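You operate a simulated robot arm through the tools that you are given. There is no shell and no other tool. Be economical: measure what you need, move in short steps, check, and stop when the job is done.

The job below is to be done with a simulated two-armed robot. You get a single attempt, and the scene is never put back.

JOB
Put the black cup in the rinse basin. Fetch the flour bag and stand it on the thin base. Hold the mortar on the maple top steady with one hand and put the soap block in it with the other. Take the spare tub and put it on the boxing top. Take the bowl brush and leave it on the upkeep under shelf. Take the flour duster and leave it on top of the spare film. Open the cooler door. Any order will do. Set down upright: flour bag, flour duster.

Only the result counts: the job must be done as asked and must still hold three seconds after the hand-in. Knocking over, shifting, dropping, spilling or breaking anything else fails it.

ROBOT AND FRAMES
Two 7-joint arms with two-finger parallel grippers on one trunk, on a base that drives. Base frame: it is fixed to the floor where the robot stands at the start and does not move with it; the origin is under the middle of the robot, x ahead of it, y to its left, z up; the surface under the hand at the start is at about z = 0.9. Lengths are in m, angles in degrees, forces in N, time in s.
The left shoulder is at the start at [0.07, 0.13, 1.212], the right one opposite. With the tool pointing down near the work surface each hand reaches from about 0.22 to 0.52 m from the robot's upright axis, wherever it stands, measured 20 degrees to its own side. Places, roughly: black cup (7x7x5 cm) [0.5, -0.1, 0.9]; bowl brush (6x5x25 cm) [0.4, 2.5, 1]; boxing top [-1.5, 0.3, 0.9]; cooler door [2.2, -0.9, 1]; flour bag [2.25, 0.25, 1]; flour duster (17x8x9 cm) [-1.5, 2.3, 0.9]; mortar (12x12x8 cm) [2.5, 2.1, 0.9]; rinse basin (22x38 cm) [0.04, -1.72, 0.74]; soap block (5x3x4 cm) [2.4, 1.9, 0.9]; spare film (32x22x4 cm) [0.5, 2.2, 0.9]; spare tub (12x10x7 cm) [2.4, 2.3, 0.9]; thin base (19x19x2 cm) [2.4, -0.3, 0.9]; upkeep under shelf [-1.5, 4.9, 0.2]. Payload 1.57 kg a hand.
Tool frame (each hand has its own): the origin (TCP) lies between the finger pads and is the grasp point; the fingertips stand 0.03 m ahead of it; z points along the fingers, y is the line along which they close. Largest opening 0.08 m; finger width 0.017, thickness 0.012; the body of the gripper, 0.04 by 0.082 m, starts 0.08 m behind the TCP.
Orientation is that of the tool frame in the base frame, as a unit quaternion [w, x, y, z]. With the fingers straight down and closing along the base's y, the tool's x points along the base's -x, its y along +y and its z along -z.

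CONTROLS
- The arms move only by the tool nudge_tool. It takes "left_deltas", "right_deltas" or both (then of equal length, played together; a hand with none holds still); each is a list that holds one entry, the list of rows, each a list of 6 numbers: the shift along the tool's x, y, z in m, then the turn, a rotation vector about the tool's x, y, z in degrees. In form: [[[x, y, z, rx, ry, rz], ...]]. A call has 1 to 8 rows; each row is the pose to reach, as a shift and turn from the pose commanded when the call began, along the tool's axes at that moment. "left_claw" and "right_claw" are, for a hand that has rows, the opening, from 0 (shut) to 1 (fully open), set as the call begins (left out, the last holds). Rows are played at 5 a second. More than 0.05 m and 8.6 degrees between two rows, or a gripper value outside its range, and nothing of the call is played. A pose out of reach is approached as far as the arm can. The call stops where the force on the tool passes 40 N (or 10 N more than at its start, if that is more) or the arm is blocked; 0.2 s more then pass. The fingers move at their own pace (about 0.108 m/s each) and stop on an object; they squeeze with about 28 N. The grip force told is the motor's: it shows also when the fingers shut on nothing. Time passes only in rows, and 0.2 s behind the last, so rows that repeat a pose let the fingers close. The reply holds the time, the measured pose of the TCP, the force on the tool along the base axes, the opening and the grip force, in the units named above and with some noise, with the torque about the TCP (base axes, N m) and any sound that the robot's microphone picked up.
- Cameras (640 x 400 px; columns grow to the right, rows downward): "scene" is now at [0.13, -0.0229, 1.4313]; the picture's right is [-0.26, -0.97, 0.00], its down [-0.63, 0.17, -0.76] and it looks along [0.73, -0.20, -0.65] (base axes); focal length 274 px, centre (320, 200). "left" rides on the left gripper at [0.072, 0.007, -0.122] in its tool frame; the picture's right is [-0.09, 1.00, 0.00], its down [-0.84, -0.08, -0.54] and it looks along [-0.54, -0.05, 0.84] (tool axes); focal length 238 px, centre (320, 200). "right" rides on the right gripper at [0.072, -0.007, -0.122] in its tool frame; the picture's right is [0.09, 1.00, 0.00], its down [-0.84, 0.08, -0.54] and it looks along [-0.54, 0.05, 0.84] (tool axes); focal length 238 px, centre (320, 200). There is no depth. A picture from a camera that has moved, and an enlarged one, comes with that camera's place and axes in the base frame and with its lens.
- get_image(camera): a new picture of that camera. It takes no simulated time.
- move_column(by): slides the trunk up (or, below 0, down) by that many m; the arms and the scene camera ride with it, the base frame stays. It gives what a move gives, with no picture.
- steer(legs): drives the robot by 1 to 6 legs, each [ahead, left, turn to the left] in m, m and degrees, along the robot's own axes; the way and the turn of a leg run together, so that a leg with both is an arc; at most 1.5 m and 180 degrees a leg. The arms and the cameras ride along, it lands a little off, and it stops where it bumps. It gives what a move gives.
- turn_head(pan, tilt): turns the head with the scene camera to pan (to the left, within 86 degrees either way) and tilt (down, from -29 to 69), counted from straight ahead of the robot. It gives what a move gives.
- inspect(camera, box): a new picture of the part [left, top, right, bottom] of that camera's present view, enlarged. It takes no simulated time.
- close_job(): hands the job in; it is judged then, once.

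Work in short steps. Places have to be worked out from the pictures, the camera data and where the tool is seen: move nearer, look again, correct. Check each grasp and each placing, and mend what went wrong. You have 196 turns and 176 pictures in all, those below and enlarged ones among them. Open the grippers and draw the arms clear of the work before you hand the job in, unless the task says otherwise.

The tools are called by a JSON object that holds its "fn" and its "kwargs". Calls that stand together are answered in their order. nudge_tool: Moves the arms, as the interface text tells. Its arguments: {"type":"object","properties":{"left_deltas":{"type":"array","items":{"type":"array","items":{"type":"array","items":{"type":"number"}}}},"left_claw":{"type":"number"},"right_deltas":{"type":"array","items":{"type":"array","items":{"type":"array","items":{"type":"number"}}}},"right_claw":{"type":"number"}},"required":[]} The other tools are called the same way: move_column (by) slides the trunk up or down; steer (legs) drives the base; turn_head (pan, tilt) turns the head that bears the scene camera; get_image (camera) takes a picture; inspect (camera, box) takes an enlarged picture of a part of a camera's view; close_job () hands the job in.

At the start:

```text
t: 0.0
left_eef_pos: [0.3781, 0.026, 1.2157]
left_tool_rot: [0.0, 0.0, 1.0, 0.0]
left_contact_force: [-0.5, 1.0, 0.3]
left_wrist_torque: [-0.01, 0.01, 0.01]
left_grip_width: 0.0799
left_grasp_force: 0.0
right_eef_pos: [0.3165, -0.2079, 1.1732]
right_tool_rot: [0.0, 0.001, 1.0, 0.0]
right_contact_force: [-0.1, 0.6, -0.3]
right_wrist_torque: [0.02, 0.0, -0.02]
right_grip_width: 0.0801
right_grasp_force: 0.0
trunk travel left (down, up): [-0.85, 0.09]
robot x, y, heading: [0.0, -0.0019, -0.1]
head pan, tilt: [-15.1, 40.9]
```

scene: 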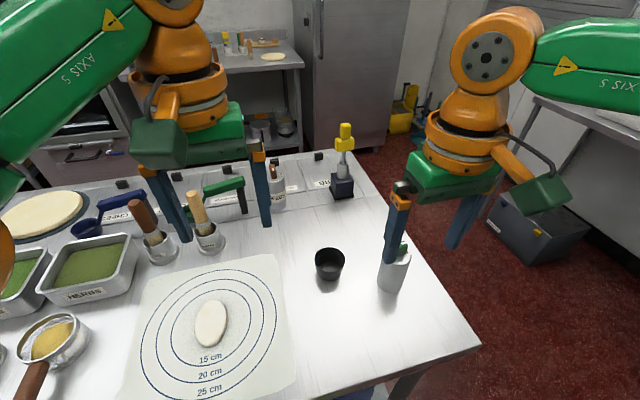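
right: 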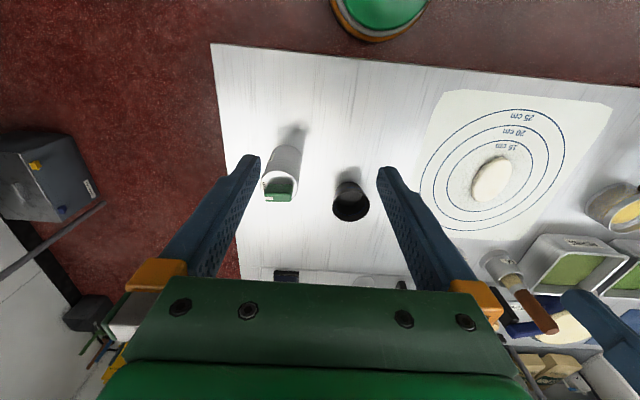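
left: 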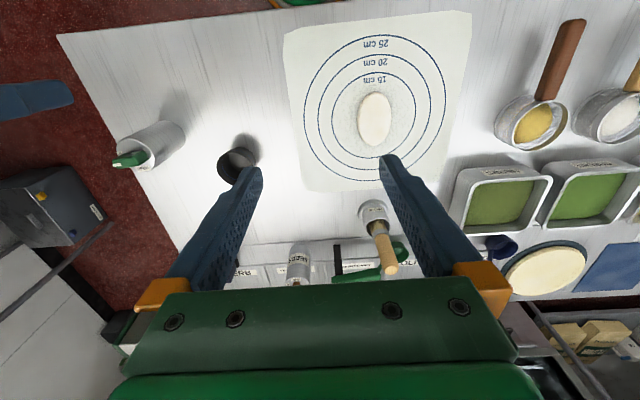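

The scene and right views put the black cup at about [0.488, -0.135]. I move the right hand above it, staying high, and then look again.

{"fn": "nudge_tool", "kwargs": {"right_deltas": [[[-0.034, 0.014, 0.02, 0, 0, 0], [-0.068, 0.028, 0.04, 0, 0, 0], [-0.102, 0.042, 0.065, 0, 0, 0], [-0.136, 0.056, 0.09, 0, 0, 0], [-0.165, 0.07, 0.113, 0, 0, 0], [-0.165, 0.07, 0.113, 0, 0, 0]]], "right_claw": 1}}

{"fn": "get_image", "kwargs": {"camera": "right"}}

{"fn": "get_image", "kwargs": {"camera": "scene"}}

```text
t: 1.4
left_eef_pos: [0.3781, 0.0252, 1.2171]
left_tool_rot: [0.0, -0.001, 1.0, 0.0]
left_contact_force: [0.3, 0.2, 0.5]
left_wrist_torque: [0.0, 0.0, 0.05]
left_grip_width: 0.0802
left_grasp_force: 0.0
right_eef_pos: [0.4241, -0.1763, 1.0627]
right_tool_rot: [0.001, 0.001, 1.0, 0.0]
right_contact_force: [-0.1, 0.6, -0.8]
right_wrist_torque: [-0.01, -0.05, 0.03]
right_grip_width: 0.08
right_grasp_force: 0.0
right hand out of reach, approached as far as the arm can: row 3, 4, 5, 6
trunk travel left (down, up): [-0.85, 0.09]
robot x, y, heading: [0.0014, 0.0005, -0.3]
head pan, tilt: [-15.1, 40.9]
```

```text
172 pictures are left
camera right: at [0.3519, -0.1835, 1.1848], right [-0.09, 1.0, 0.0], down [0.84, 0.08, 0.54], along [0.54, 0.05, -0.84], focal length 238 px, centre (320, 200)
```

right: 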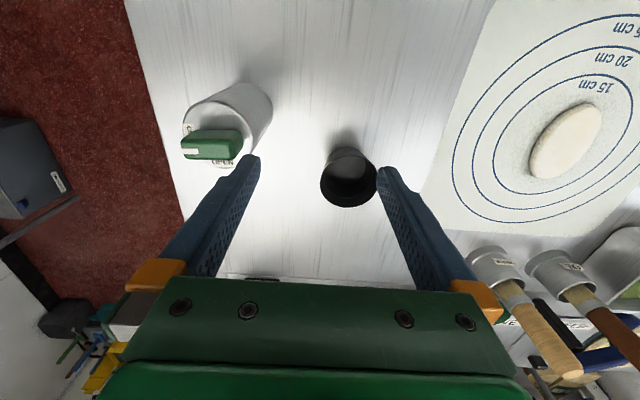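

```text
171 pictures are left
camera scene: at [0.1306, -0.0229, 1.4312], right [-0.26, -0.97, 0.0], down [-0.63, 0.17, -0.76], along [0.73, -0.2, -0.65], focal length 274 px, centre (320, 200)
```

scene: 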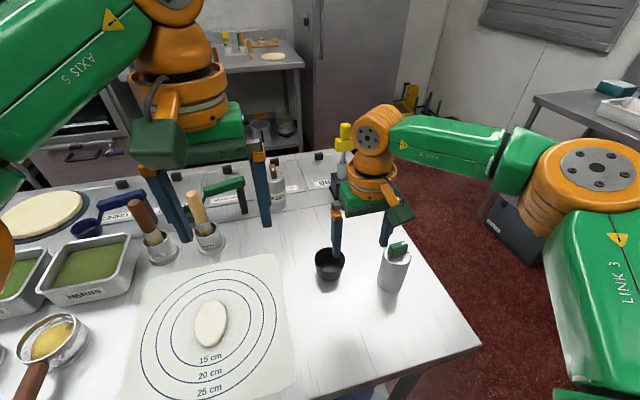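

The arm stopped short of its reach. The refined cup centre is about [0.472, -0.139]. I creep the base ahead a little and turn it slightly left, which brings the cup to the hand's better side.

{"fn": "steer", "kwargs": {"legs": [[0.03, 0.0, 5]]}}

{"fn": "get_image", "kwargs": {"camera": "right"}}

```text
t: 2.3
left_eef_pos: [0.3989, 0.0569, 1.2179]
left_tool_rot: [0.003, -0.044, 0.999, 0.001]
left_contact_force: [-0.5, 0.3, -0.5]
left_wrist_torque: [0.0, -0.09, -0.03]
left_grip_width: 0.08
left_grasp_force: 0.0
right_eef_pos: [0.4605, -0.1393, 1.066]
right_tool_rot: [0.003, -0.042, 0.999, 0.001]
right_contact_force: [-1.0, -0.4, -0.4]
right_wrist_torque: [0.05, 0.0, 0.03]
right_grip_width: 0.0799
right_grasp_force: 0.2
trunk travel left (down, up): [-0.85, 0.09]
robot x, y, heading: [0.0317, -0.0014, 4.8]
head pan, tilt: [-15.1, 40.9]
```

```text
170 pictures are left
camera right: at [0.3902, -0.1539, 1.1868], right [-0.18, 0.98, 0.0], down [0.82, 0.15, 0.55], along [0.54, 0.1, -0.84], focal length 238 px, centre (320, 200)
```

right: 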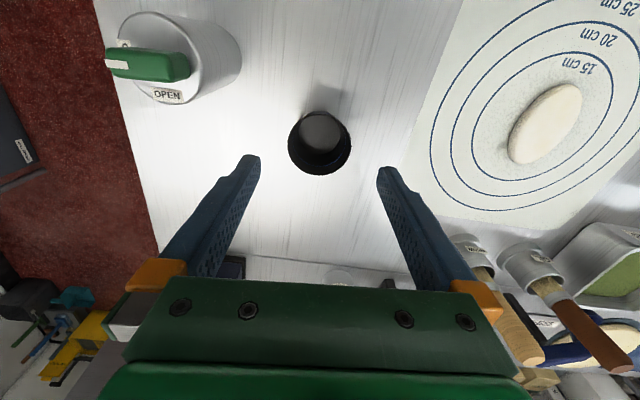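

The cup is well centred between the fingers, with its rim at about [0.476, -0.139]. I shift 1.5 cm forward and descend around it.

{"fn": "nudge_tool", "kwargs": {"right_deltas": [[[-0.0155, -0.001, 0.03, 0, 0, 0], [-0.0155, -0.001, 0.065, 0, 0, 0], [-0.0155, -0.001, 0.1, 0, 0, 0], [-0.0155, -0.001, 0.127, 0, 0, 0], [-0.0155, -0.001, 0.127, 0, 0, 0]]], "right_claw": 1}}

{"fn": "get_image", "kwargs": {"camera": "right"}}

```text
t: 3.3
left_eef_pos: [0.3979, 0.0625, 1.2188]
left_tool_rot: [0.003, -0.044, 0.999, -0.002]
left_contact_force: [-0.4, 0.8, 0.4]
left_wrist_torque: [0.0, 0.04, 0.0]
left_grip_width: 0.0801
left_grasp_force: 0.0
right_eef_pos: [0.4481, -0.1527, 0.9729]
right_tool_rot: [0.01, -0.043, 0.999, 0.007]
right_contact_force: [-7.5, 5.1, 28.4]
right_wrist_torque: [1.42, 0.19, 0.39]
right_grip_width: 0.0798
right_grasp_force: 0.1
right hand out of reach, approached as far as the arm can: row 1, 2, 3, 4, 5
trunk travel left (down, up): [-0.85, 0.09]
robot x, y, heading: [0.0275, 0.0009, 5.1]
head pan, tilt: [-15.1, 40.9]
stopped in row 5 (right hand): the force on the tool passed its limit at 49 N (the readings are from after the stop); the commanded pose is now the measured one
```

```text
169 pictures are left
camera right: at [0.3753, -0.1681, 1.0937], right [-0.18, 0.98, 0.01], down [0.82, 0.14, 0.56], along [0.55, 0.11, -0.83], focal length 238 px, centre (320, 200)
```

right: 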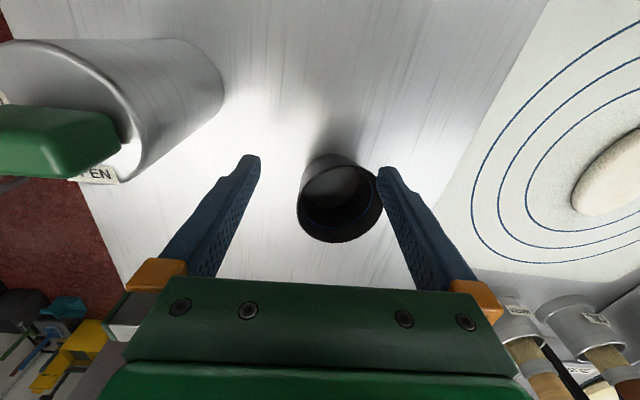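

The hand fell short, drifted and pressed on the cup's rim. I raise it again, then bring the base nearer.

{"fn": "nudge_tool", "kwargs": {"right_deltas": [[[0, 0, -0.045, 0, 0, 0], [0, 0, -0.09, 0, 0, 0], [0, 0, -0.09, 0, 0, 0]]]}}

{"fn": "steer", "kwargs": {"legs": [[0.06, 0.0, 0]]}}

{"fn": "get_image", "kwargs": {"camera": "right"}}

```text
t: 4.1
left_eef_pos: [0.4042, 0.059, 1.2166]
left_tool_rot: [-0.001, -0.043, 0.999, 0.0]
left_contact_force: [0.3, -0.7, -0.3]
left_wrist_torque: [0.04, 0.02, 0.0]
left_grip_width: 0.0801
left_grasp_force: 0.1
right_eef_pos: [0.4527, -0.1599, 1.0585]
right_tool_rot: [0.005, -0.043, 0.999, 0.006]
right_contact_force: [0.2, 0.7, -0.1]
right_wrist_torque: [0.0, 0.04, 0.0]
right_grip_width: 0.0798
right_grasp_force: 0.1
trunk travel left (down, up): [-0.85, 0.09]
robot x, y, heading: [0.0268, -0.0007, 5.1]
head pan, tilt: [-15.1, 40.9]
```

```text
t: 5.1
left_eef_pos: [0.4554, 0.0634, 1.2188]
left_tool_rot: [0.003, -0.044, 0.999, 0.0]
left_contact_force: [-0.8, -0.3, 0.6]
left_wrist_torque: [0.0, -0.04, -0.03]
left_grip_width: 0.0799
left_grasp_force: 0.1
right_eef_pos: [0.5043, -0.155, 1.0611]
right_tool_rot: [0.01, -0.043, 0.999, 0.006]
right_contact_force: [-0.3, 0.0, -0.4]
right_wrist_torque: [-0.02, -0.08, -0.01]
right_grip_width: 0.0799
right_grasp_force: 0.1
trunk travel left (down, up): [-0.85, 0.09]
robot x, y, heading: [0.0904, 0.0032, 5.2]
head pan, tilt: [-15.1, 40.9]
```

```text
168 pictures are left
camera right: at [0.4314, -0.1704, 1.1827], right [-0.18, 0.98, 0.01], down [0.82, 0.14, 0.56], along [0.55, 0.11, -0.83], focal length 238 px, centre (320, 200)
```

right: 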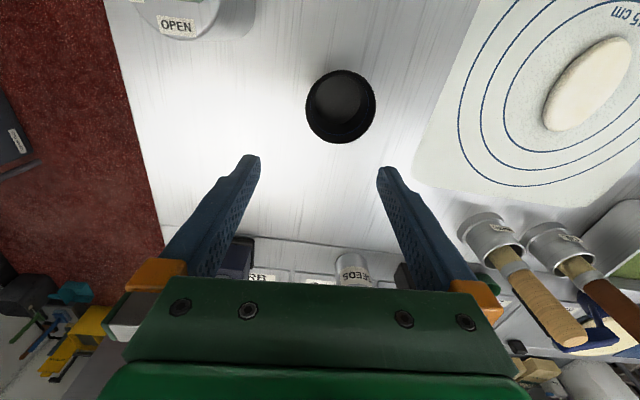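

The cup rim is now at about [0.479, -0.139]. I move the hand over it at height, then descend part way and check.

{"fn": "nudge_tool", "kwargs": {"right_deltas": [[[0.0242, 0.018, 0.0, 0, 0, 0], [0.0242, 0.018, 0.04, 0, 0, 0], [0.0242, 0.018, 0.065, 0, 0, 0], [0.0242, 0.018, 0.065, 0, 0, 0]]]}}

{"fn": "get_image", "kwargs": {"camera": "right"}}

```text
t: 6.1
left_eef_pos: [0.4643, 0.0649, 1.2159]
left_tool_rot: [-0.001, -0.043, 0.999, 0.0]
left_contact_force: [0.7, -0.4, 0.7]
left_wrist_torque: [0.04, -0.04, 0.03]
left_grip_width: 0.08
left_grasp_force: 0.0
right_eef_pos: [0.4873, -0.138, 0.9912]
right_tool_rot: [0.006, -0.043, 0.999, 0.005]
right_contact_force: [1.2, 0.6, -0.1]
right_wrist_torque: [-0.02, 0.0, 0.01]
right_grip_width: 0.0802
right_grasp_force: 0.1
trunk travel left (down, up): [-0.85, 0.09]
robot x, y, heading: [0.0904, 0.0074, 5.0]
head pan, tilt: [-15.1, 40.9]
```

```text
167 pictures are left
camera right: at [0.4156, -0.1527, 1.1135], right [-0.18, 0.98, 0.01], down [0.82, 0.14, 0.55], along [0.54, 0.11, -0.83], focal length 238 px, centre (320, 200)
```

right: 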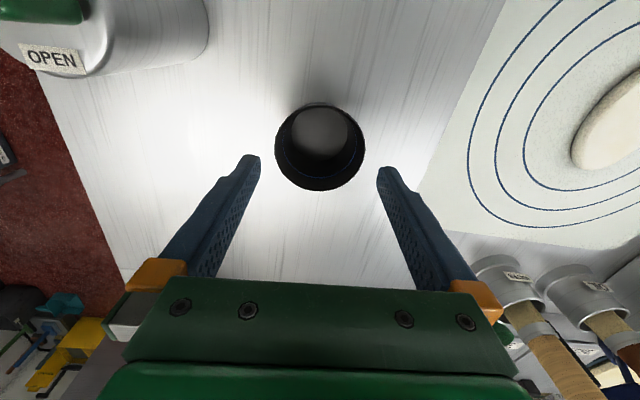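

The cup is centred sideways and about 1 cm nearer to the robot than the TCP. I correct that and descend.

{"fn": "nudge_tool", "kwargs": {"right_deltas": [[[0.0095, 0.0, 0.01, 0, 0, 0], [0.0095, 0.0, 0.035, 0, 0, 0], [0.0095, 0.0, 0.054, 0, 0, 0], [0.0095, 0.0, 0.054, 0, 0, 0]]]}}

{"fn": "get_image", "kwargs": {"camera": "right"}}

```text
t: 7.1
left_eef_pos: [0.4649, 0.0642, 1.2165]
left_tool_rot: [0.0, -0.043, 0.999, 0.0]
left_contact_force: [0.4, 0.1, 0.5]
left_wrist_torque: [-0.04, 0.0, -0.03]
left_grip_width: 0.0798
left_grasp_force: 0.0
right_eef_pos: [0.4748, -0.1393, 0.9403]
right_tool_rot: [0.005, -0.043, 0.999, 0.006]
right_contact_force: [-1.0, 0.2, 0.0]
right_wrist_torque: [0.0, 0.02, -0.01]
right_grip_width: 0.0801
right_grasp_force: 0.0
trunk travel left (down, up): [-0.85, 0.09]
robot x, y, heading: [0.0897, 0.007, 4.9]
head pan, tilt: [-15.1, 40.9]
```

```text
166 pictures are left
camera right: at [0.4044, -0.1533, 1.0617], right [-0.18, 0.98, 0.01], down [0.82, 0.14, 0.55], along [0.54, 0.11, -0.83], focal length 238 px, centre (320, 200)
```

right: 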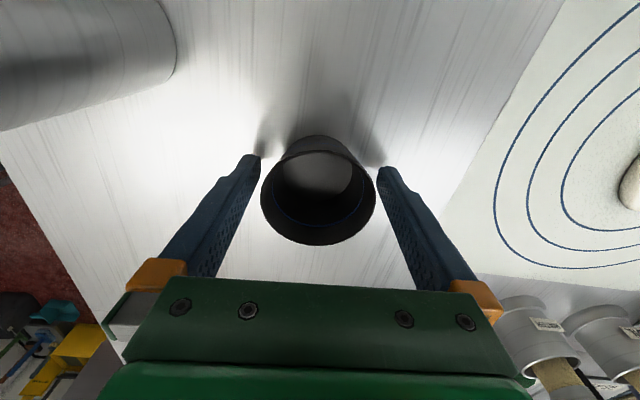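

The fingers straddle the cup. I close the claw.

{"fn": "nudge_tool", "kwargs": {"right_deltas": [[[0, 0, 0, 0, 0, 0], [0, 0, 0, 0, 0, 0], [0, 0, 0, 0, 0, 0], [0, 0, -0.03, 0, 0, 0], [0, 0, -0.07, 0, 0, 0], [0, 0, -0.11, 0, 0, 0]]], "right_claw": 0}}

{"fn": "get_image", "kwargs": {"camera": "right"}}

```text
t: 8.5
left_eef_pos: [0.4622, 0.0649, 1.2166]
left_tool_rot: [0.0, -0.043, 0.999, 0.0]
left_contact_force: [0.0, 0.5, -0.7]
left_wrist_torque: [0.02, 0.02, -0.02]
left_grip_width: 0.0801
left_grasp_force: 0.1
right_eef_pos: [0.474, -0.138, 1.0492]
right_tool_rot: [0.007, -0.043, 0.999, 0.006]
right_contact_force: [-0.6, 1.3, 0.0]
right_wrist_torque: [0.0, 0.01, 0.0]
right_grip_width: 0.0651
right_grasp_force: 27.7
trunk travel left (down, up): [-0.85, 0.09]
robot x, y, heading: [0.0911, 0.0048, 5.0]
head pan, tilt: [-15.1, 40.9]
```

```text
165 pictures are left
camera right: at [0.4036, -0.1523, 1.1706], right [-0.18, 0.98, 0.01], down [0.82, 0.14, 0.55], along [0.54, 0.11, -0.83], focal length 238 px, centre (320, 200)
```

right: 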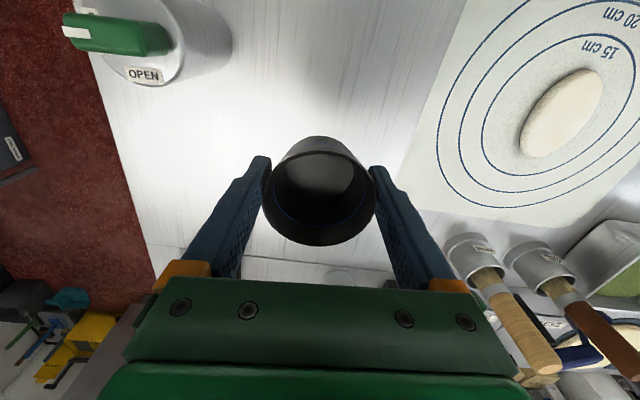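

The cup is held at 6.5 cm. I back off from the table and look to the right for the basin.

{"fn": "steer", "kwargs": {"legs": [[-0.3, 0.0, -5]]}}

{"fn": "turn_head", "kwargs": {"pan": -80, "tilt": 25}}

{"fn": "get_image", "kwargs": {"camera": "scene"}}

```text
t: 10.5
left_eef_pos: [0.1699, 0.0197, 1.2152]
left_tool_rot: [-0.002, 0.001, 1.0, 0.001]
left_contact_force: [-0.4, 1.0, -0.2]
left_wrist_torque: [0.03, 0.02, 0.01]
left_grip_width: 0.0799
left_grasp_force: 0.0
right_eef_pos: [0.1641, -0.1838, 1.0478]
right_tool_rot: [0.005, 0.001, 1.0, 0.005]
right_contact_force: [0.6, 0.8, -0.2]
right_wrist_torque: [0.01, 0.03, 0.02]
right_grip_width: 0.0648
right_grasp_force: 28.0
trunk travel left (down, up): [-0.85, 0.09]
robot x, y, heading: [-0.2116, -0.0044, -0.1]
head pan, tilt: [-15.1, 40.9]
```

```text
t: 11.9
left_eef_pos: [0.1672, 0.0191, 1.2168]
left_tool_rot: [-0.001, 0.0, 1.0, -0.001]
left_contact_force: [-0.1, -0.1, 0.4]
left_wrist_torque: [-0.03, -0.03, 0.02]
left_grip_width: 0.08
left_grasp_force: 0.1
right_eef_pos: [0.1618, -0.184, 1.0482]
right_tool_rot: [0.006, 0.001, 1.0, 0.005]
right_contact_force: [-0.3, -0.2, 0.0]
right_wrist_torque: [-0.03, 0.0, 0.0]
right_grip_width: 0.065
right_grasp_force: 28.1
trunk travel left (down, up): [-0.85, 0.09]
robot x, y, heading: [-0.2063, -0.0031, -0.4]
head pan, tilt: [-80.0, 25.0]
```

```text
164 pictures are left
camera scene: at [-0.146, -0.0982, 1.4558], right [-0.98, -0.17, 0.0], down [-0.07, 0.42, -0.91], along [0.16, -0.89, -0.42], focal length 274 px, centre (320, 200)
```

scene: 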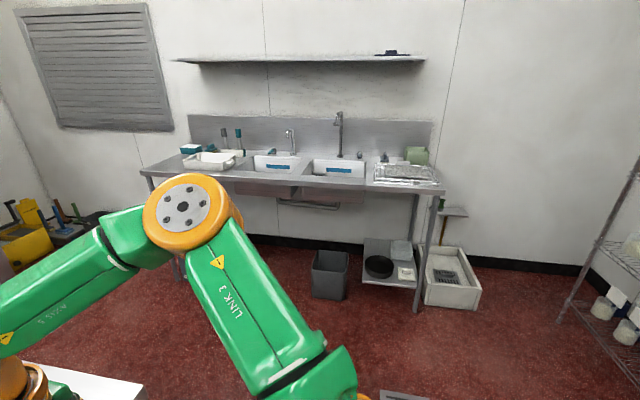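

The right-hand basin lies at x of about 0.03, so it is the rinse basin. I turn right and drive toward it in two legs, stopping short of it.

{"fn": "steer", "kwargs": {"legs": [[0, 0, -90], [0.85, 0, 0], [0, 0.4, 0]]}}

{"fn": "turn_head", "kwargs": {"pan": -15, "tilt": 35}}

{"fn": "get_image", "kwargs": {"camera": "scene"}}

```text
t: 22.3
left_eef_pos: [0.2031, -1.2418, 1.2161]
left_tool_rot: [0.0, 0.714, 0.7, 0.002]
left_contact_force: [0.5, -0.3, 0.6]
left_wrist_torque: [-0.01, -0.01, 0.0]
left_grip_width: 0.0801
left_grasp_force: 0.1
right_eef_pos: [0.0003, -1.2329, 1.0476]
right_tool_rot: [0.008, 0.715, 0.7, 0.0]
right_contact_force: [0.2, -0.6, 0.5]
right_wrist_torque: [0.01, -0.01, -0.03]
right_grip_width: 0.0635
right_grasp_force: 27.8
trunk travel left (down, up): [-0.85, 0.09]
robot x, y, heading: [0.189, -0.8654, -91.0]
head pan, tilt: [-80.0, 25.0]
```

```text
t: 23.7
left_eef_pos: [0.2059, -1.2421, 1.2155]
left_tool_rot: [-0.001, 0.714, 0.7, 0.0]
left_contact_force: [0.9, 0.8, 0.4]
left_wrist_torque: [-0.05, -0.01, -0.02]
left_grip_width: 0.0801
left_grasp_force: 0.2
right_eef_pos: [0.0042, -1.2332, 1.0479]
right_tool_rot: [0.008, 0.714, 0.7, 0.0]
right_contact_force: [0.2, -0.2, -0.6]
right_wrist_torque: [-0.03, 0.03, 0.02]
right_grip_width: 0.0635
right_grasp_force: 28.1
trunk travel left (down, up): [-0.85, 0.09]
robot x, y, heading: [0.1877, -0.8651, -91.1]
head pan, tilt: [-15.0, 35.0]
```

```text
163 pictures are left
camera scene: at [0.1602, -0.9997, 1.4401], right [-0.96, 0.28, 0.0], down [0.16, 0.55, -0.82], along [-0.23, -0.79, -0.57], focal length 274 px, centre (320, 200)
```

scene: 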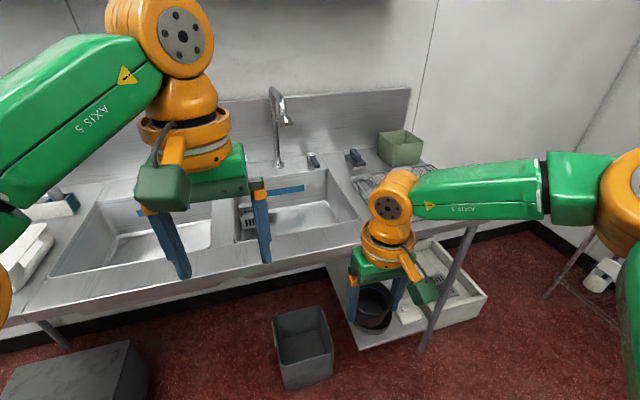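

The rinse basin spans roughly x -0.13 to 0.22 and y -1.61 to -1.83, with a faucet at about x = 0.04. I pull the left hand back a bit for clearance, then drive in.

{"fn": "nudge_tool", "kwargs": {"left_deltas": [[[0.04, 0.02, 0, 0, 0, 0], [0.08, 0.05, 0, 0, 0, 0], [0.1, 0.08, 0, 0, 0, 0]]]}}

{"fn": "steer", "kwargs": {"legs": [[0.4, -0.05, 1]]}}

{"fn": "get_image", "kwargs": {"camera": "right"}}

{"fn": "get_image", "kwargs": {"camera": "scene"}}

```text
t: 24.5
left_eef_pos: [0.2904, -1.1446, 1.2148]
left_tool_rot: [-0.001, 0.713, 0.701, 0.0]
left_contact_force: [-0.3, 0.9, -0.3]
left_wrist_torque: [-0.04, 0.0, 0.05]
left_grip_width: 0.0799
left_grasp_force: 0.0
right_eef_pos: [0.0052, -1.2325, 1.0486]
right_tool_rot: [0.007, 0.715, 0.699, -0.001]
right_contact_force: [-0.2, 0.0, 1.0]
right_wrist_torque: [-0.01, 0.0, 0.04]
right_grip_width: 0.0635
right_grasp_force: 27.8
trunk travel left (down, up): [-0.85, 0.09]
robot x, y, heading: [0.189, -0.8649, -91.0]
head pan, tilt: [-15.0, 35.0]
```

```text
t: 27.0
left_eef_pos: [0.2398, -1.543, 1.2169]
left_tool_rot: [0.0, 0.708, 0.706, 0.001]
left_contact_force: [0.0, -0.3, -0.5]
left_wrist_torque: [-0.02, 0.01, 0.01]
left_grip_width: 0.08
left_grasp_force: 0.1
right_eef_pos: [-0.0445, -1.6353, 1.0488]
right_tool_rot: [0.009, 0.709, 0.705, -0.002]
right_contact_force: [-0.1, 0.6, 0.7]
right_wrist_torque: [0.02, 0.0, -0.02]
right_grip_width: 0.0631
right_grasp_force: 27.9
trunk travel left (down, up): [-0.85, 0.09]
robot x, y, heading: [0.1309, -1.2669, -90.3]
head pan, tilt: [-15.0, 35.0]
```

```text
162 pictures are left
camera right: at [-0.0517, -1.5624, 1.1705], right [1.0, 0.09, 0.01], down [0.07, -0.83, 0.55], along [0.06, -0.55, -0.83], focal length 238 px, centre (320, 200)
```

right: 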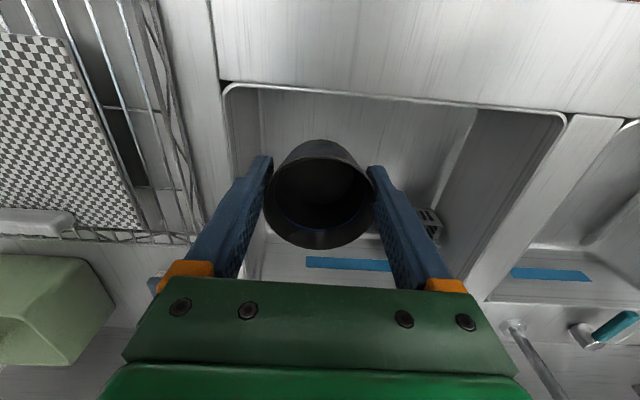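

```text
161 pictures are left
camera scene: at [0.1082, -1.399, 1.4404], right [-0.96, 0.26, 0.0], down [0.15, 0.55, -0.82], along [-0.22, -0.79, -0.57], focal length 274 px, centre (320, 200)
```

scene: 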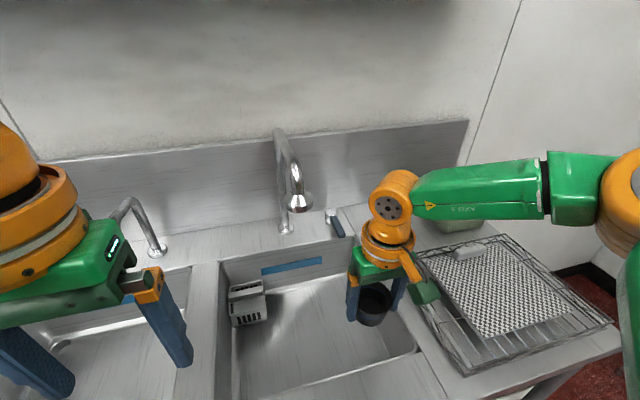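

The cup is over the basin's right part and the rim edges are clear. I edge the base a little closer, then move inward and lower in stages.

{"fn": "steer", "kwargs": {"legs": [[0.04, 0, 0]]}}

{"fn": "nudge_tool", "kwargs": {"right_deltas": [[[-0.02, 0.015, 0.0, 0, 0, 0], [-0.04, 0.03, 0.02, 0, 0, 0], [-0.04, 0.03, 0.06, 0, 0, 0], [-0.04, 0.03, 0.1, 0, 0, 0], [-0.04, 0.03, 0.14, 0, 0, 0], [-0.04, 0.03, 0.14, 0, 0, 0]]]}}

{"fn": "get_image", "kwargs": {"camera": "right"}}

{"fn": "get_image", "kwargs": {"camera": "scene"}}

```text
t: 27.9
left_eef_pos: [0.2385, -1.5769, 1.2187]
left_tool_rot: [0.002, 0.708, 0.706, -0.001]
left_contact_force: [-0.6, 0.3, -0.1]
left_wrist_torque: [-0.06, -0.03, 0.03]
left_grip_width: 0.0801
left_grasp_force: 0.0
right_eef_pos: [-0.0458, -1.6707, 1.0503]
right_tool_rot: [0.011, 0.709, 0.705, -0.002]
right_contact_force: [0.7, -0.8, 0.3]
right_wrist_torque: [-0.04, -0.03, -0.02]
right_grip_width: 0.0629
right_grasp_force: 28.2
trunk travel left (down, up): [-0.85, 0.09]
robot x, y, heading: [0.1337, -1.3056, -90.2]
head pan, tilt: [-15.0, 35.0]
```

```text
t: 29.3
left_eef_pos: [0.2381, -1.583, 1.2157]
left_tool_rot: [-0.001, 0.71, 0.705, 0.0]
left_contact_force: [0.1, 0.5, 0.2]
left_wrist_torque: [0.03, -0.01, 0.0]
left_grip_width: 0.0799
left_grasp_force: 0.1
right_eef_pos: [-0.0456, -1.6809, 0.9464]
right_tool_rot: [0.009, 0.709, 0.705, 0.0]
right_contact_force: [-0.2, -0.7, 0.6]
right_wrist_torque: [-0.01, 0.01, -0.02]
right_grip_width: 0.0631
right_grasp_force: 28.2
right hand out of reach, approached as far as the arm can: row 2, 3, 4, 5, 6
trunk travel left (down, up): [-0.85, 0.09]
robot x, y, heading: [0.1283, -1.307, -90.1]
head pan, tilt: [-15.0, 35.0]
```

```text
160 pictures are left
camera right: at [-0.0523, -1.6087, 1.0678], right [1.0, 0.09, 0.01], down [0.07, -0.83, 0.55], along [0.06, -0.55, -0.83], focal length 238 px, centre (320, 200)
```

right: 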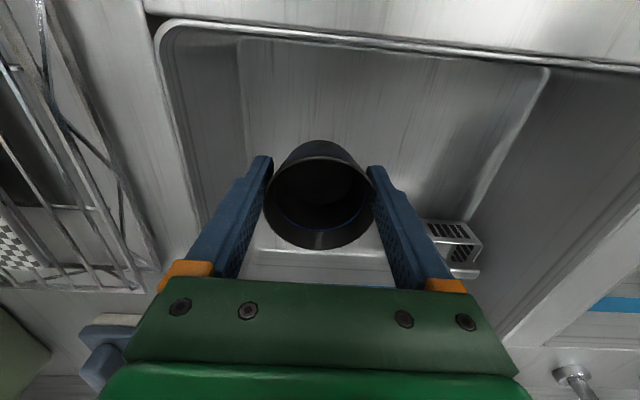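

```text
159 pictures are left
camera scene: at [0.1076, -1.4407, 1.4401], right [-0.96, 0.26, 0.0], down [0.15, 0.55, -0.82], along [-0.22, -0.79, -0.57], focal length 274 px, centre (320, 200)
```

scene: 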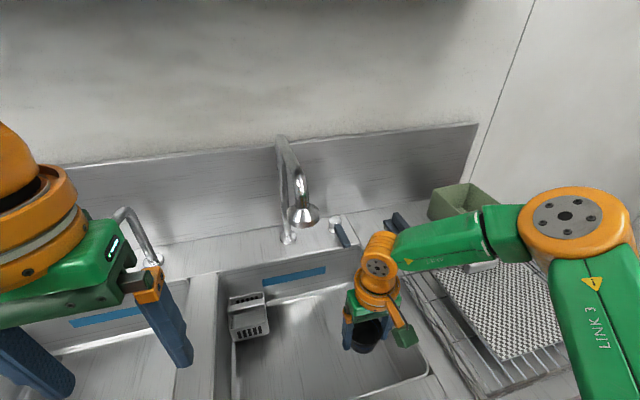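

The arm's reach is limited here, so I drive 4.5 cm closer and use the trunk to lower the cup, so that the wrist camera clears the rim.

{"fn": "steer", "kwargs": {"legs": [[0.045, 0.01, 0]]}}

{"fn": "move_column", "kwargs": {"by": -0.1}}

{"fn": "get_image", "kwargs": {"camera": "right"}}

{"fn": "get_image", "kwargs": {"camera": "scene"}}

```text
t: 30.1
left_eef_pos: [0.2417, -1.6014, 1.2174]
left_tool_rot: [0.001, 0.709, 0.706, -0.001]
left_contact_force: [-0.3, 0.0, -0.1]
left_wrist_torque: [-0.02, 0.01, 0.01]
left_grip_width: 0.08
left_grasp_force: 0.1
right_eef_pos: [-0.0409, -1.7004, 0.9486]
right_tool_rot: [0.011, 0.709, 0.705, -0.001]
right_contact_force: [0.1, 0.5, -0.1]
right_wrist_torque: [-0.02, -0.01, -0.01]
right_grip_width: 0.063
right_grasp_force: 27.7
trunk travel left (down, up): [-0.85, 0.09]
robot x, y, heading: [0.1343, -1.3248, -90.3]
head pan, tilt: [-15.0, 35.0]
stopped in leg 1: the robot was blocked; the commanded pose is now the measured one
```

```text
t: 31.5
left_eef_pos: [0.2423, -1.6077, 1.1166]
left_tool_rot: [-0.001, 0.709, 0.705, 0.001]
left_contact_force: [-0.3, 0.9, -0.5]
left_wrist_torque: [0.05, -0.01, 0.03]
left_grip_width: 0.0802
left_grasp_force: 0.0
right_eef_pos: [-0.0408, -1.7043, 0.8466]
right_tool_rot: [0.008, 0.709, 0.705, -0.001]
right_contact_force: [0.7, -0.2, -0.1]
right_wrist_torque: [-0.01, 0.03, -0.02]
right_grip_width: 0.0628
right_grasp_force: 28.1
trunk travel left (down, up): [-0.75, 0.19]
robot x, y, heading: [0.1377, -1.3264, -90.1]
head pan, tilt: [-15.0, 35.0]
```

```text
158 pictures are left
camera right: at [-0.0474, -1.6319, 0.9678], right [1.0, 0.09, 0.01], down [0.07, -0.83, 0.55], along [0.06, -0.55, -0.83], focal length 238 px, centre (320, 200)
```

right: 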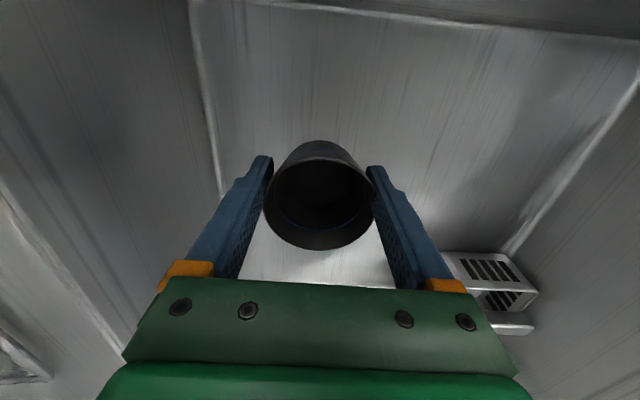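

```text
157 pictures are left
camera scene: at [0.1126, -1.464, 1.3401], right [-0.96, 0.26, 0.0], down [0.15, 0.55, -0.82], along [-0.22, -0.79, -0.57], focal length 274 px, centre (320, 200)
```

scene: 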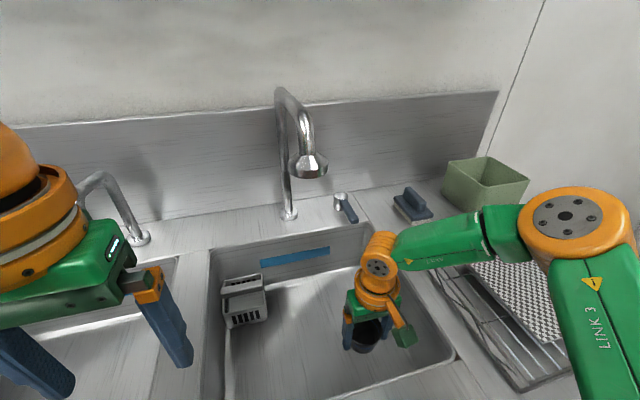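

The base is blocked at the counter, but the trunk drop gave margin. I lower the arm the rest, moving slightly outward.

{"fn": "nudge_tool", "kwargs": {"right_deltas": [[[-0.02, 0.0, 0.0, 0, 0, 0], [-0.03, 0.0, 0.02, 0, 0, 0], [-0.03, 0.0, 0.04, 0, 0, 0], [-0.03, 0.0, 0.055, 0, 0, 0], [-0.03, 0.0, 0.055, 0, 0, 0]]]}}

{"fn": "get_image", "kwargs": {"camera": "right"}}

{"fn": "get_image", "kwargs": {"camera": "scene"}}

```text
t: 32.7
left_eef_pos: [0.2429, -1.6078, 1.1151]
left_tool_rot: [0.0, 0.71, 0.705, 0.001]
left_contact_force: [0.3, 0.2, -0.6]
left_wrist_torque: [0.02, 0.04, -0.01]
left_grip_width: 0.08
left_grasp_force: 0.0
right_eef_pos: [-0.0643, -1.7028, 0.826]
right_tool_rot: [0.01, 0.709, 0.705, 0.0]
right_contact_force: [0.5, 0.9, 0.0]
right_wrist_torque: [-0.01, 0.0, -0.04]
right_grip_width: 0.0627
right_grasp_force: 28.5
right hand out of reach, approached as far as the arm can: row 1, 2, 3, 4, 5
trunk travel left (down, up): [-0.75, 0.19]
robot x, y, heading: [0.1394, -1.3282, -90.3]
head pan, tilt: [-15.0, 35.0]
```

```text
156 pictures are left
camera right: at [-0.0707, -1.6308, 0.9481], right [1.0, 0.09, 0.01], down [0.07, -0.83, 0.55], along [0.06, -0.55, -0.83], focal length 238 px, centre (320, 200)
```

right: 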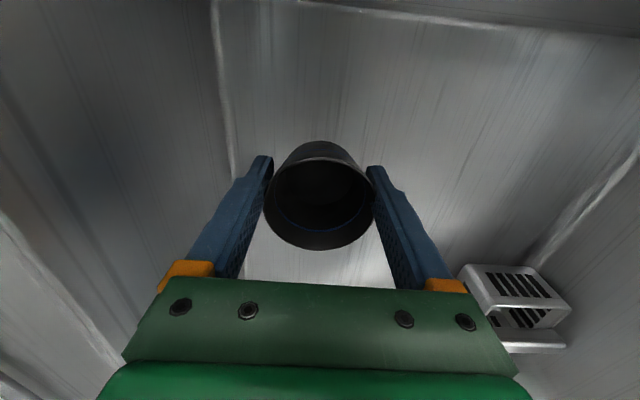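

```text
155 pictures are left
camera scene: at [0.1126, -1.4639, 1.3401], right [-0.96, 0.26, 0.0], down [0.15, 0.55, -0.82], along [-0.22, -0.79, -0.57], focal length 274 px, centre (320, 200)
```

scene: 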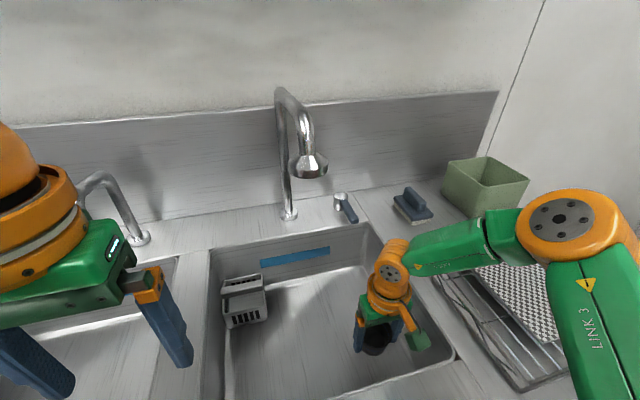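

The cup's underside is about 4–5 cm above the basin floor. I lower the trunk 4 cm more; the elbow stays clear of the rack.

{"fn": "move_column", "kwargs": {"by": -0.037}}

{"fn": "get_image", "kwargs": {"camera": "right"}}

{"fn": "get_image", "kwargs": {"camera": "scene"}}

```text
t: 33.5
left_eef_pos: [0.2416, -1.6075, 1.0794]
left_tool_rot: [-0.001, 0.709, 0.705, 0.0]
left_contact_force: [-0.1, 0.1, 0.0]
left_wrist_torque: [-0.01, 0.04, -0.04]
left_grip_width: 0.0799
left_grasp_force: 0.1
right_eef_pos: [-0.0639, -1.7029, 0.7904]
right_tool_rot: [0.008, 0.71, 0.704, 0.0]
right_contact_force: [-0.5, -0.3, -0.1]
right_wrist_torque: [-0.03, -0.03, -0.01]
right_grip_width: 0.0629
right_grasp_force: 27.9
trunk travel left (down, up): [-0.713, 0.227]
robot x, y, heading: [0.1396, -1.3243, -90.3]
head pan, tilt: [-15.0, 35.0]
```

```text
154 pictures are left
camera right: at [-0.0707, -1.6308, 0.9111], right [1.0, 0.09, 0.01], down [0.07, -0.83, 0.55], along [0.06, -0.55, -0.83], focal length 238 px, centre (320, 200)
```

right: 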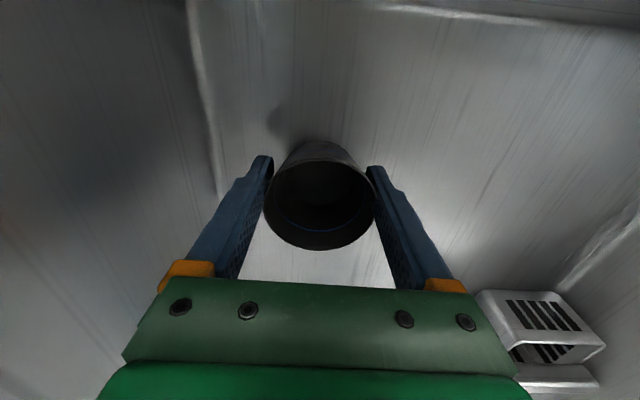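

```text
153 pictures are left
camera scene: at [0.1126, -1.4637, 1.3031], right [-0.96, 0.26, 0.0], down [0.15, 0.55, -0.82], along [-0.22, -0.79, -0.57], focal length 274 px, centre (320, 200)
```

scene: 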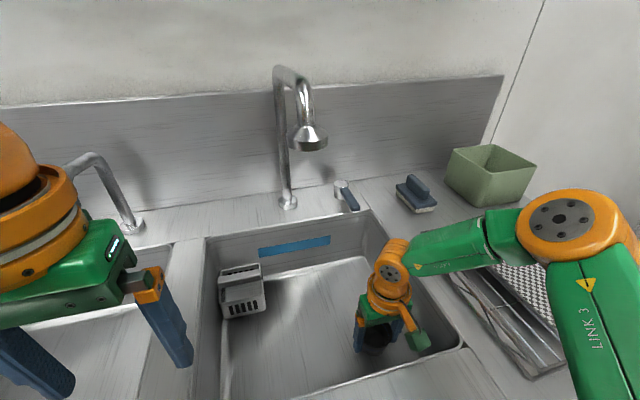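

No contact yet, so I lower 1 cm more and watch the force.

{"fn": "nudge_tool", "kwargs": {"right_deltas": [[[0, 0, 0.006, 0, 0, 0], [0, 0, 0.012, 0, 0, 0], [0, 0, 0.012, 0, 0, 0]]]}}

```text
t: 34.3
left_eef_pos: [0.2428, -1.607, 1.0789]
left_tool_rot: [-0.001, 0.709, 0.705, 0.001]
left_contact_force: [0.1, -0.5, 0.0]
left_wrist_torque: [-0.01, 0.0, -0.03]
left_grip_width: 0.0798
left_grasp_force: 0.1
right_eef_pos: [-0.0659, -1.6994, 0.7834]
right_tool_rot: [0.009, 0.71, 0.704, 0.001]
right_contact_force: [-0.5, -0.9, -0.3]
right_wrist_torque: [-0.02, -0.01, 0.0]
right_grip_width: 0.0625
right_grasp_force: 28.5
right hand out of reach, approached as far as the arm can: row 1, 2, 3
trunk travel left (down, up): [-0.713, 0.227]
robot x, y, heading: [0.1373, -1.327, -90.6]
head pan, tilt: [-15.0, 35.0]
```

There is still no contact. I lower the trunk another 8 mm.

{"fn": "move_column", "kwargs": {"by": -0.008}}

{"fn": "get_image", "kwargs": {"camera": "right"}}

```text
t: 34.8
left_eef_pos: [0.2424, -1.6046, 1.0731]
left_tool_rot: [-0.001, 0.71, 0.705, 0.0]
left_contact_force: [-0.1, -0.6, 0.0]
left_wrist_torque: [-0.02, -0.04, 0.01]
left_grip_width: 0.0799
left_grasp_force: 0.0
right_eef_pos: [-0.0652, -1.6998, 0.7787]
right_tool_rot: [0.014, 0.709, 0.705, -0.004]
right_contact_force: [0.8, 2.8, 6.8]
right_wrist_torque: [0.13, 0.0, -0.01]
right_grip_width: 0.0621
right_grasp_force: 27.4
trunk travel left (down, up): [-0.706, 0.234]
robot x, y, heading: [0.1408, -1.3269, -90.2]
head pan, tilt: [-15.0, 35.0]
stopped: the force on the tool passed its limit at 50 N (the readings are from after the stop); the commanded pose is now the measured one
```

```text
152 pictures are left
camera right: at [-0.0732, -1.6257, 0.8995], right [1.0, 0.09, 0.01], down [0.07, -0.82, 0.56], along [0.06, -0.56, -0.83], focal length 238 px, centre (320, 200)
```

right: 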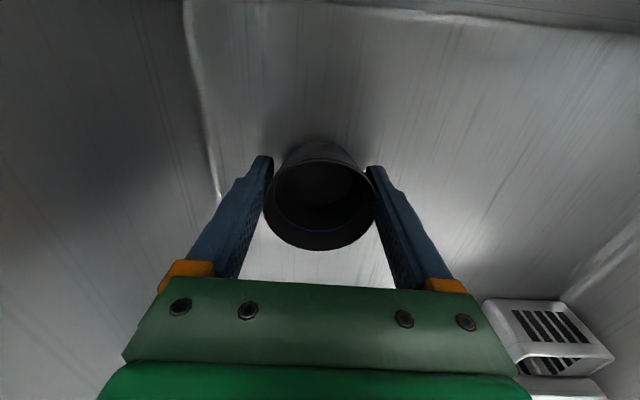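

The cup has touched the basin floor. I open the claw, let it settle, and rise straight up with the arm.

{"fn": "nudge_tool", "kwargs": {"right_deltas": [[[0, 0, 0, 0, 0, 0], [0, 0, 0, 0, 0, 0], [0, 0, -0.03, 0, 0, 0], [0, 0, -0.07, 0, 0, 0], [0, 0, -0.11, 0, 0, 0]]], "right_claw": 1}}

{"fn": "get_image", "kwargs": {"camera": "right"}}

```text
t: 36.0
left_eef_pos: [0.2427, -1.6062, 1.0714]
left_tool_rot: [0.0, 0.709, 0.705, 0.0]
left_contact_force: [0.3, 0.4, 0.0]
left_wrist_torque: [0.0, 0.01, -0.01]
left_grip_width: 0.08
left_grasp_force: 0.0
right_eef_pos: [-0.0675, -1.6967, 0.8879]
right_tool_rot: [0.011, 0.708, 0.706, -0.002]
right_contact_force: [-0.6, 0.9, 0.5]
right_wrist_torque: [0.0, 0.01, -0.01]
right_grip_width: 0.0803
right_grasp_force: 0.0
trunk travel left (down, up): [-0.706, 0.234]
robot x, y, heading: [0.1374, -1.329, -90.3]
head pan, tilt: [-15.0, 35.0]
```

```text
151 pictures are left
camera right: at [-0.0747, -1.6235, 1.0081], right [1.0, 0.09, 0.01], down [0.07, -0.83, 0.56], along [0.06, -0.56, -0.83], focal length 238 px, centre (320, 200)
```

right: 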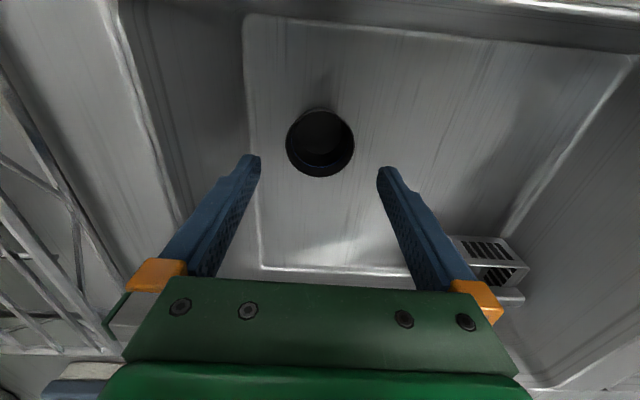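

The cup stands in the rinse basin. I raise the trunk, back away and turn toward +x to look at the cooler side.

{"fn": "move_column", "kwargs": {"by": 0.145}}

{"fn": "steer", "kwargs": {"legs": [[-0.45, 0, 0], [0, 0, 90]]}}

{"fn": "turn_head", "kwargs": {"pan": 0, "tilt": 25}}

{"fn": "get_image", "kwargs": {"camera": "scene"}}

```text
t: 37.7
left_eef_pos: [0.2423, -1.6081, 1.217]
left_tool_rot: [-0.001, 0.709, 0.706, 0.0]
left_contact_force: [-0.2, -0.1, 0.4]
left_wrist_torque: [0.01, 0.0, -0.05]
left_grip_width: 0.0801
left_grasp_force: 0.1
right_eef_pos: [-0.0679, -1.6991, 1.0313]
right_tool_rot: [0.011, 0.708, 0.706, -0.003]
right_contact_force: [0.3, 0.9, -0.1]
right_wrist_torque: [-0.02, 0.03, -0.01]
right_grip_width: 0.0803
right_grasp_force: 0.1
trunk travel left (down, up): [-0.851, 0.089]
robot x, y, heading: [0.1405, -1.3293, -90.2]
head pan, tilt: [-15.0, 35.0]
```

```text
t: 44.2
left_eef_pos: [0.4205, -0.7747, 1.2166]
left_tool_rot: [-0.001, 0.005, 1.0, 0.001]
left_contact_force: [0.0, 0.3, 0.8]
left_wrist_torque: [-0.03, -0.01, 0.01]
left_grip_width: 0.0801
left_grasp_force: 0.1
right_eef_pos: [0.5111, -1.0847, 1.0317]
right_tool_rot: [0.01, 0.004, 1.0, 0.007]
right_contact_force: [-1.0, 0.7, -0.4]
right_wrist_torque: [0.03, -0.01, 0.01]
right_grip_width: 0.08
right_grasp_force: 0.0
trunk travel left (down, up): [-0.851, 0.089]
robot x, y, heading: [0.1431, -0.8783, -0.4]
head pan, tilt: [-15.0, 35.0]
```

```text
t: 45.0
left_eef_pos: [0.4217, -0.7745, 1.2163]
left_tool_rot: [-0.001, 0.005, 1.0, 0.0]
left_contact_force: [-0.5, -0.7, 0.5]
left_wrist_torque: [0.01, 0.0, -0.03]
left_grip_width: 0.0802
left_grasp_force: 0.2
right_eef_pos: [0.5112, -1.0855, 1.0304]
right_tool_rot: [0.01, 0.004, 1.0, 0.006]
right_contact_force: [0.2, -0.4, -0.2]
right_wrist_torque: [-0.02, 0.0, 0.03]
right_grip_width: 0.0803
right_grasp_force: 0.0
trunk travel left (down, up): [-0.851, 0.089]
robot x, y, heading: [0.1404, -0.8792, -0.6]
head pan, tilt: [0.0, 25.0]
```

```text
150 pictures are left
camera scene: at [0.2823, -0.8802, 1.4566], right [-0.01, -1.0, 0.0], down [-0.42, 0.0, -0.91], along [0.91, -0.01, -0.42], focal length 274 px, centre (320, 200)
```

scene: 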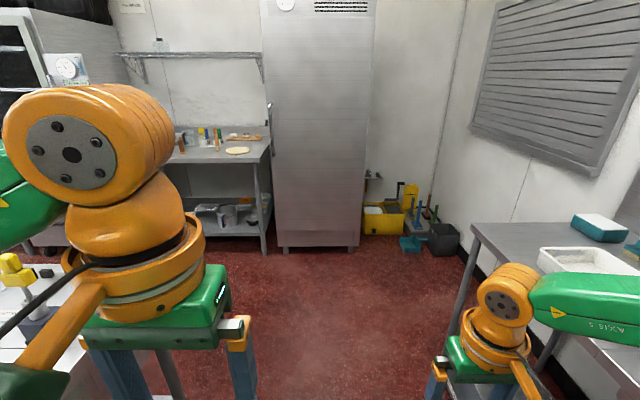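

The cooler has a handle bar at its left edge, about y -0.55 and z 0.96 to 1.3. The prep counter with the flour items is left of it. I drive along the aisle, then strafe in front of the counter.

{"fn": "steer", "kwargs": {"legs": [[1.3, 0, 0], [0, 0.85, 0]]}}

{"fn": "turn_head", "kwargs": {"pan": 0, "tilt": 35}}

{"fn": "get_image", "kwargs": {"camera": "scene"}}

```text
t: 55.8
left_eef_pos: [1.7307, 0.0808, 1.2167]
left_tool_rot: [-0.001, -0.011, 1.0, -0.001]
left_contact_force: [0.2, -0.1, 0.1]
left_wrist_torque: [-0.01, -0.01, -0.01]
left_grip_width: 0.08
left_grasp_force: 0.0
right_eef_pos: [1.8305, -0.2267, 1.0326]
right_tool_rot: [0.009, -0.012, 1.0, 0.008]
right_contact_force: [1.1, -0.3, 0.2]
right_wrist_torque: [0.02, -0.02, 0.03]
right_grip_width: 0.0801
right_grasp_force: 0.1
trunk travel left (down, up): [-0.851, 0.089]
robot x, y, heading: [1.457, -0.0299, 1.3]
head pan, tilt: [0.0, 25.0]
```

```text
t: 56.5
left_eef_pos: [1.7311, 0.0825, 1.216]
left_tool_rot: [-0.001, -0.011, 1.0, 0.0]
left_contact_force: [1.0, 0.5, -0.3]
left_wrist_torque: [0.03, -0.01, 0.0]
left_grip_width: 0.0799
left_grasp_force: 0.1
right_eef_pos: [1.8314, -0.2258, 1.0316]
right_tool_rot: [0.009, -0.011, 1.0, 0.006]
right_contact_force: [0.4, 0.2, -0.4]
right_wrist_torque: [0.0, 0.0, 0.0]
right_grip_width: 0.08
right_grasp_force: 0.2
trunk travel left (down, up): [-0.851, 0.089]
robot x, y, heading: [1.4548, -0.0316, 1.4]
head pan, tilt: [0.0, 35.0]
```

```text
149 pictures are left
camera scene: at [1.5919, -0.0289, 1.4409], right [0.02, -1.0, 0.0], down [-0.57, -0.01, -0.82], along [0.82, 0.02, -0.57], focal length 274 px, centre (320, 200)
```

scene: 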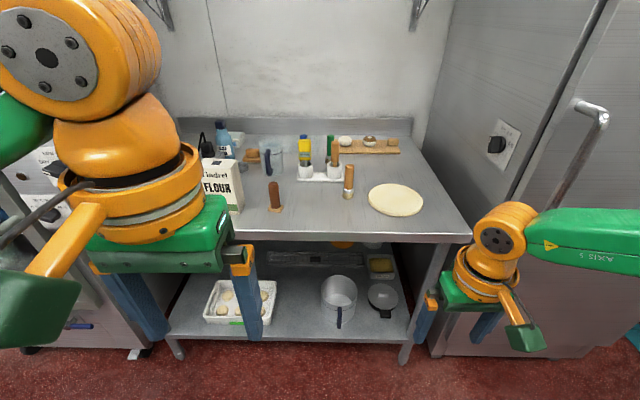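

The thin base is the dough disk at about [2.36, -0.27]. The flour bag is at about [2.3, 0.28]. I enlarge the bag region.

{"fn": "inspect", "kwargs": {"camera": "scene", "box": [180, 110, 420, 260]}}

{"fn": "get_image", "kwargs": {"camera": "left"}}

```text
2.67 times, centred on (300, 185) of scene
camera zoom: at [1.5919, -0.0289, 1.4409], right [0.02, -1.0, 0.0], down [-0.57, -0.01, -0.82], along [0.82, 0.02, -0.57], focal length 730 px, centre (373, 240)
```

zoom: 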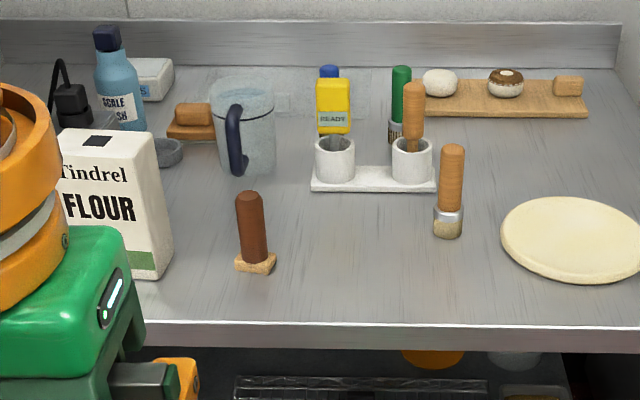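

```text
147 pictures are left
camera left: at [1.6585, 0.0861, 1.3396], right [0.07, 1.0, 0.0], down [0.84, -0.06, 0.54], along [0.54, -0.04, -0.84], focal length 238 px, centre (320, 200)
```

left: 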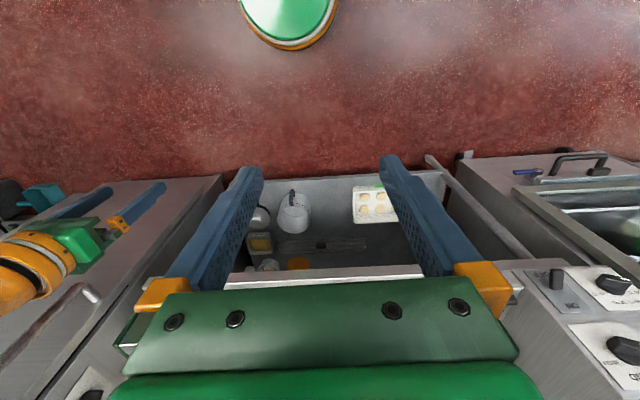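

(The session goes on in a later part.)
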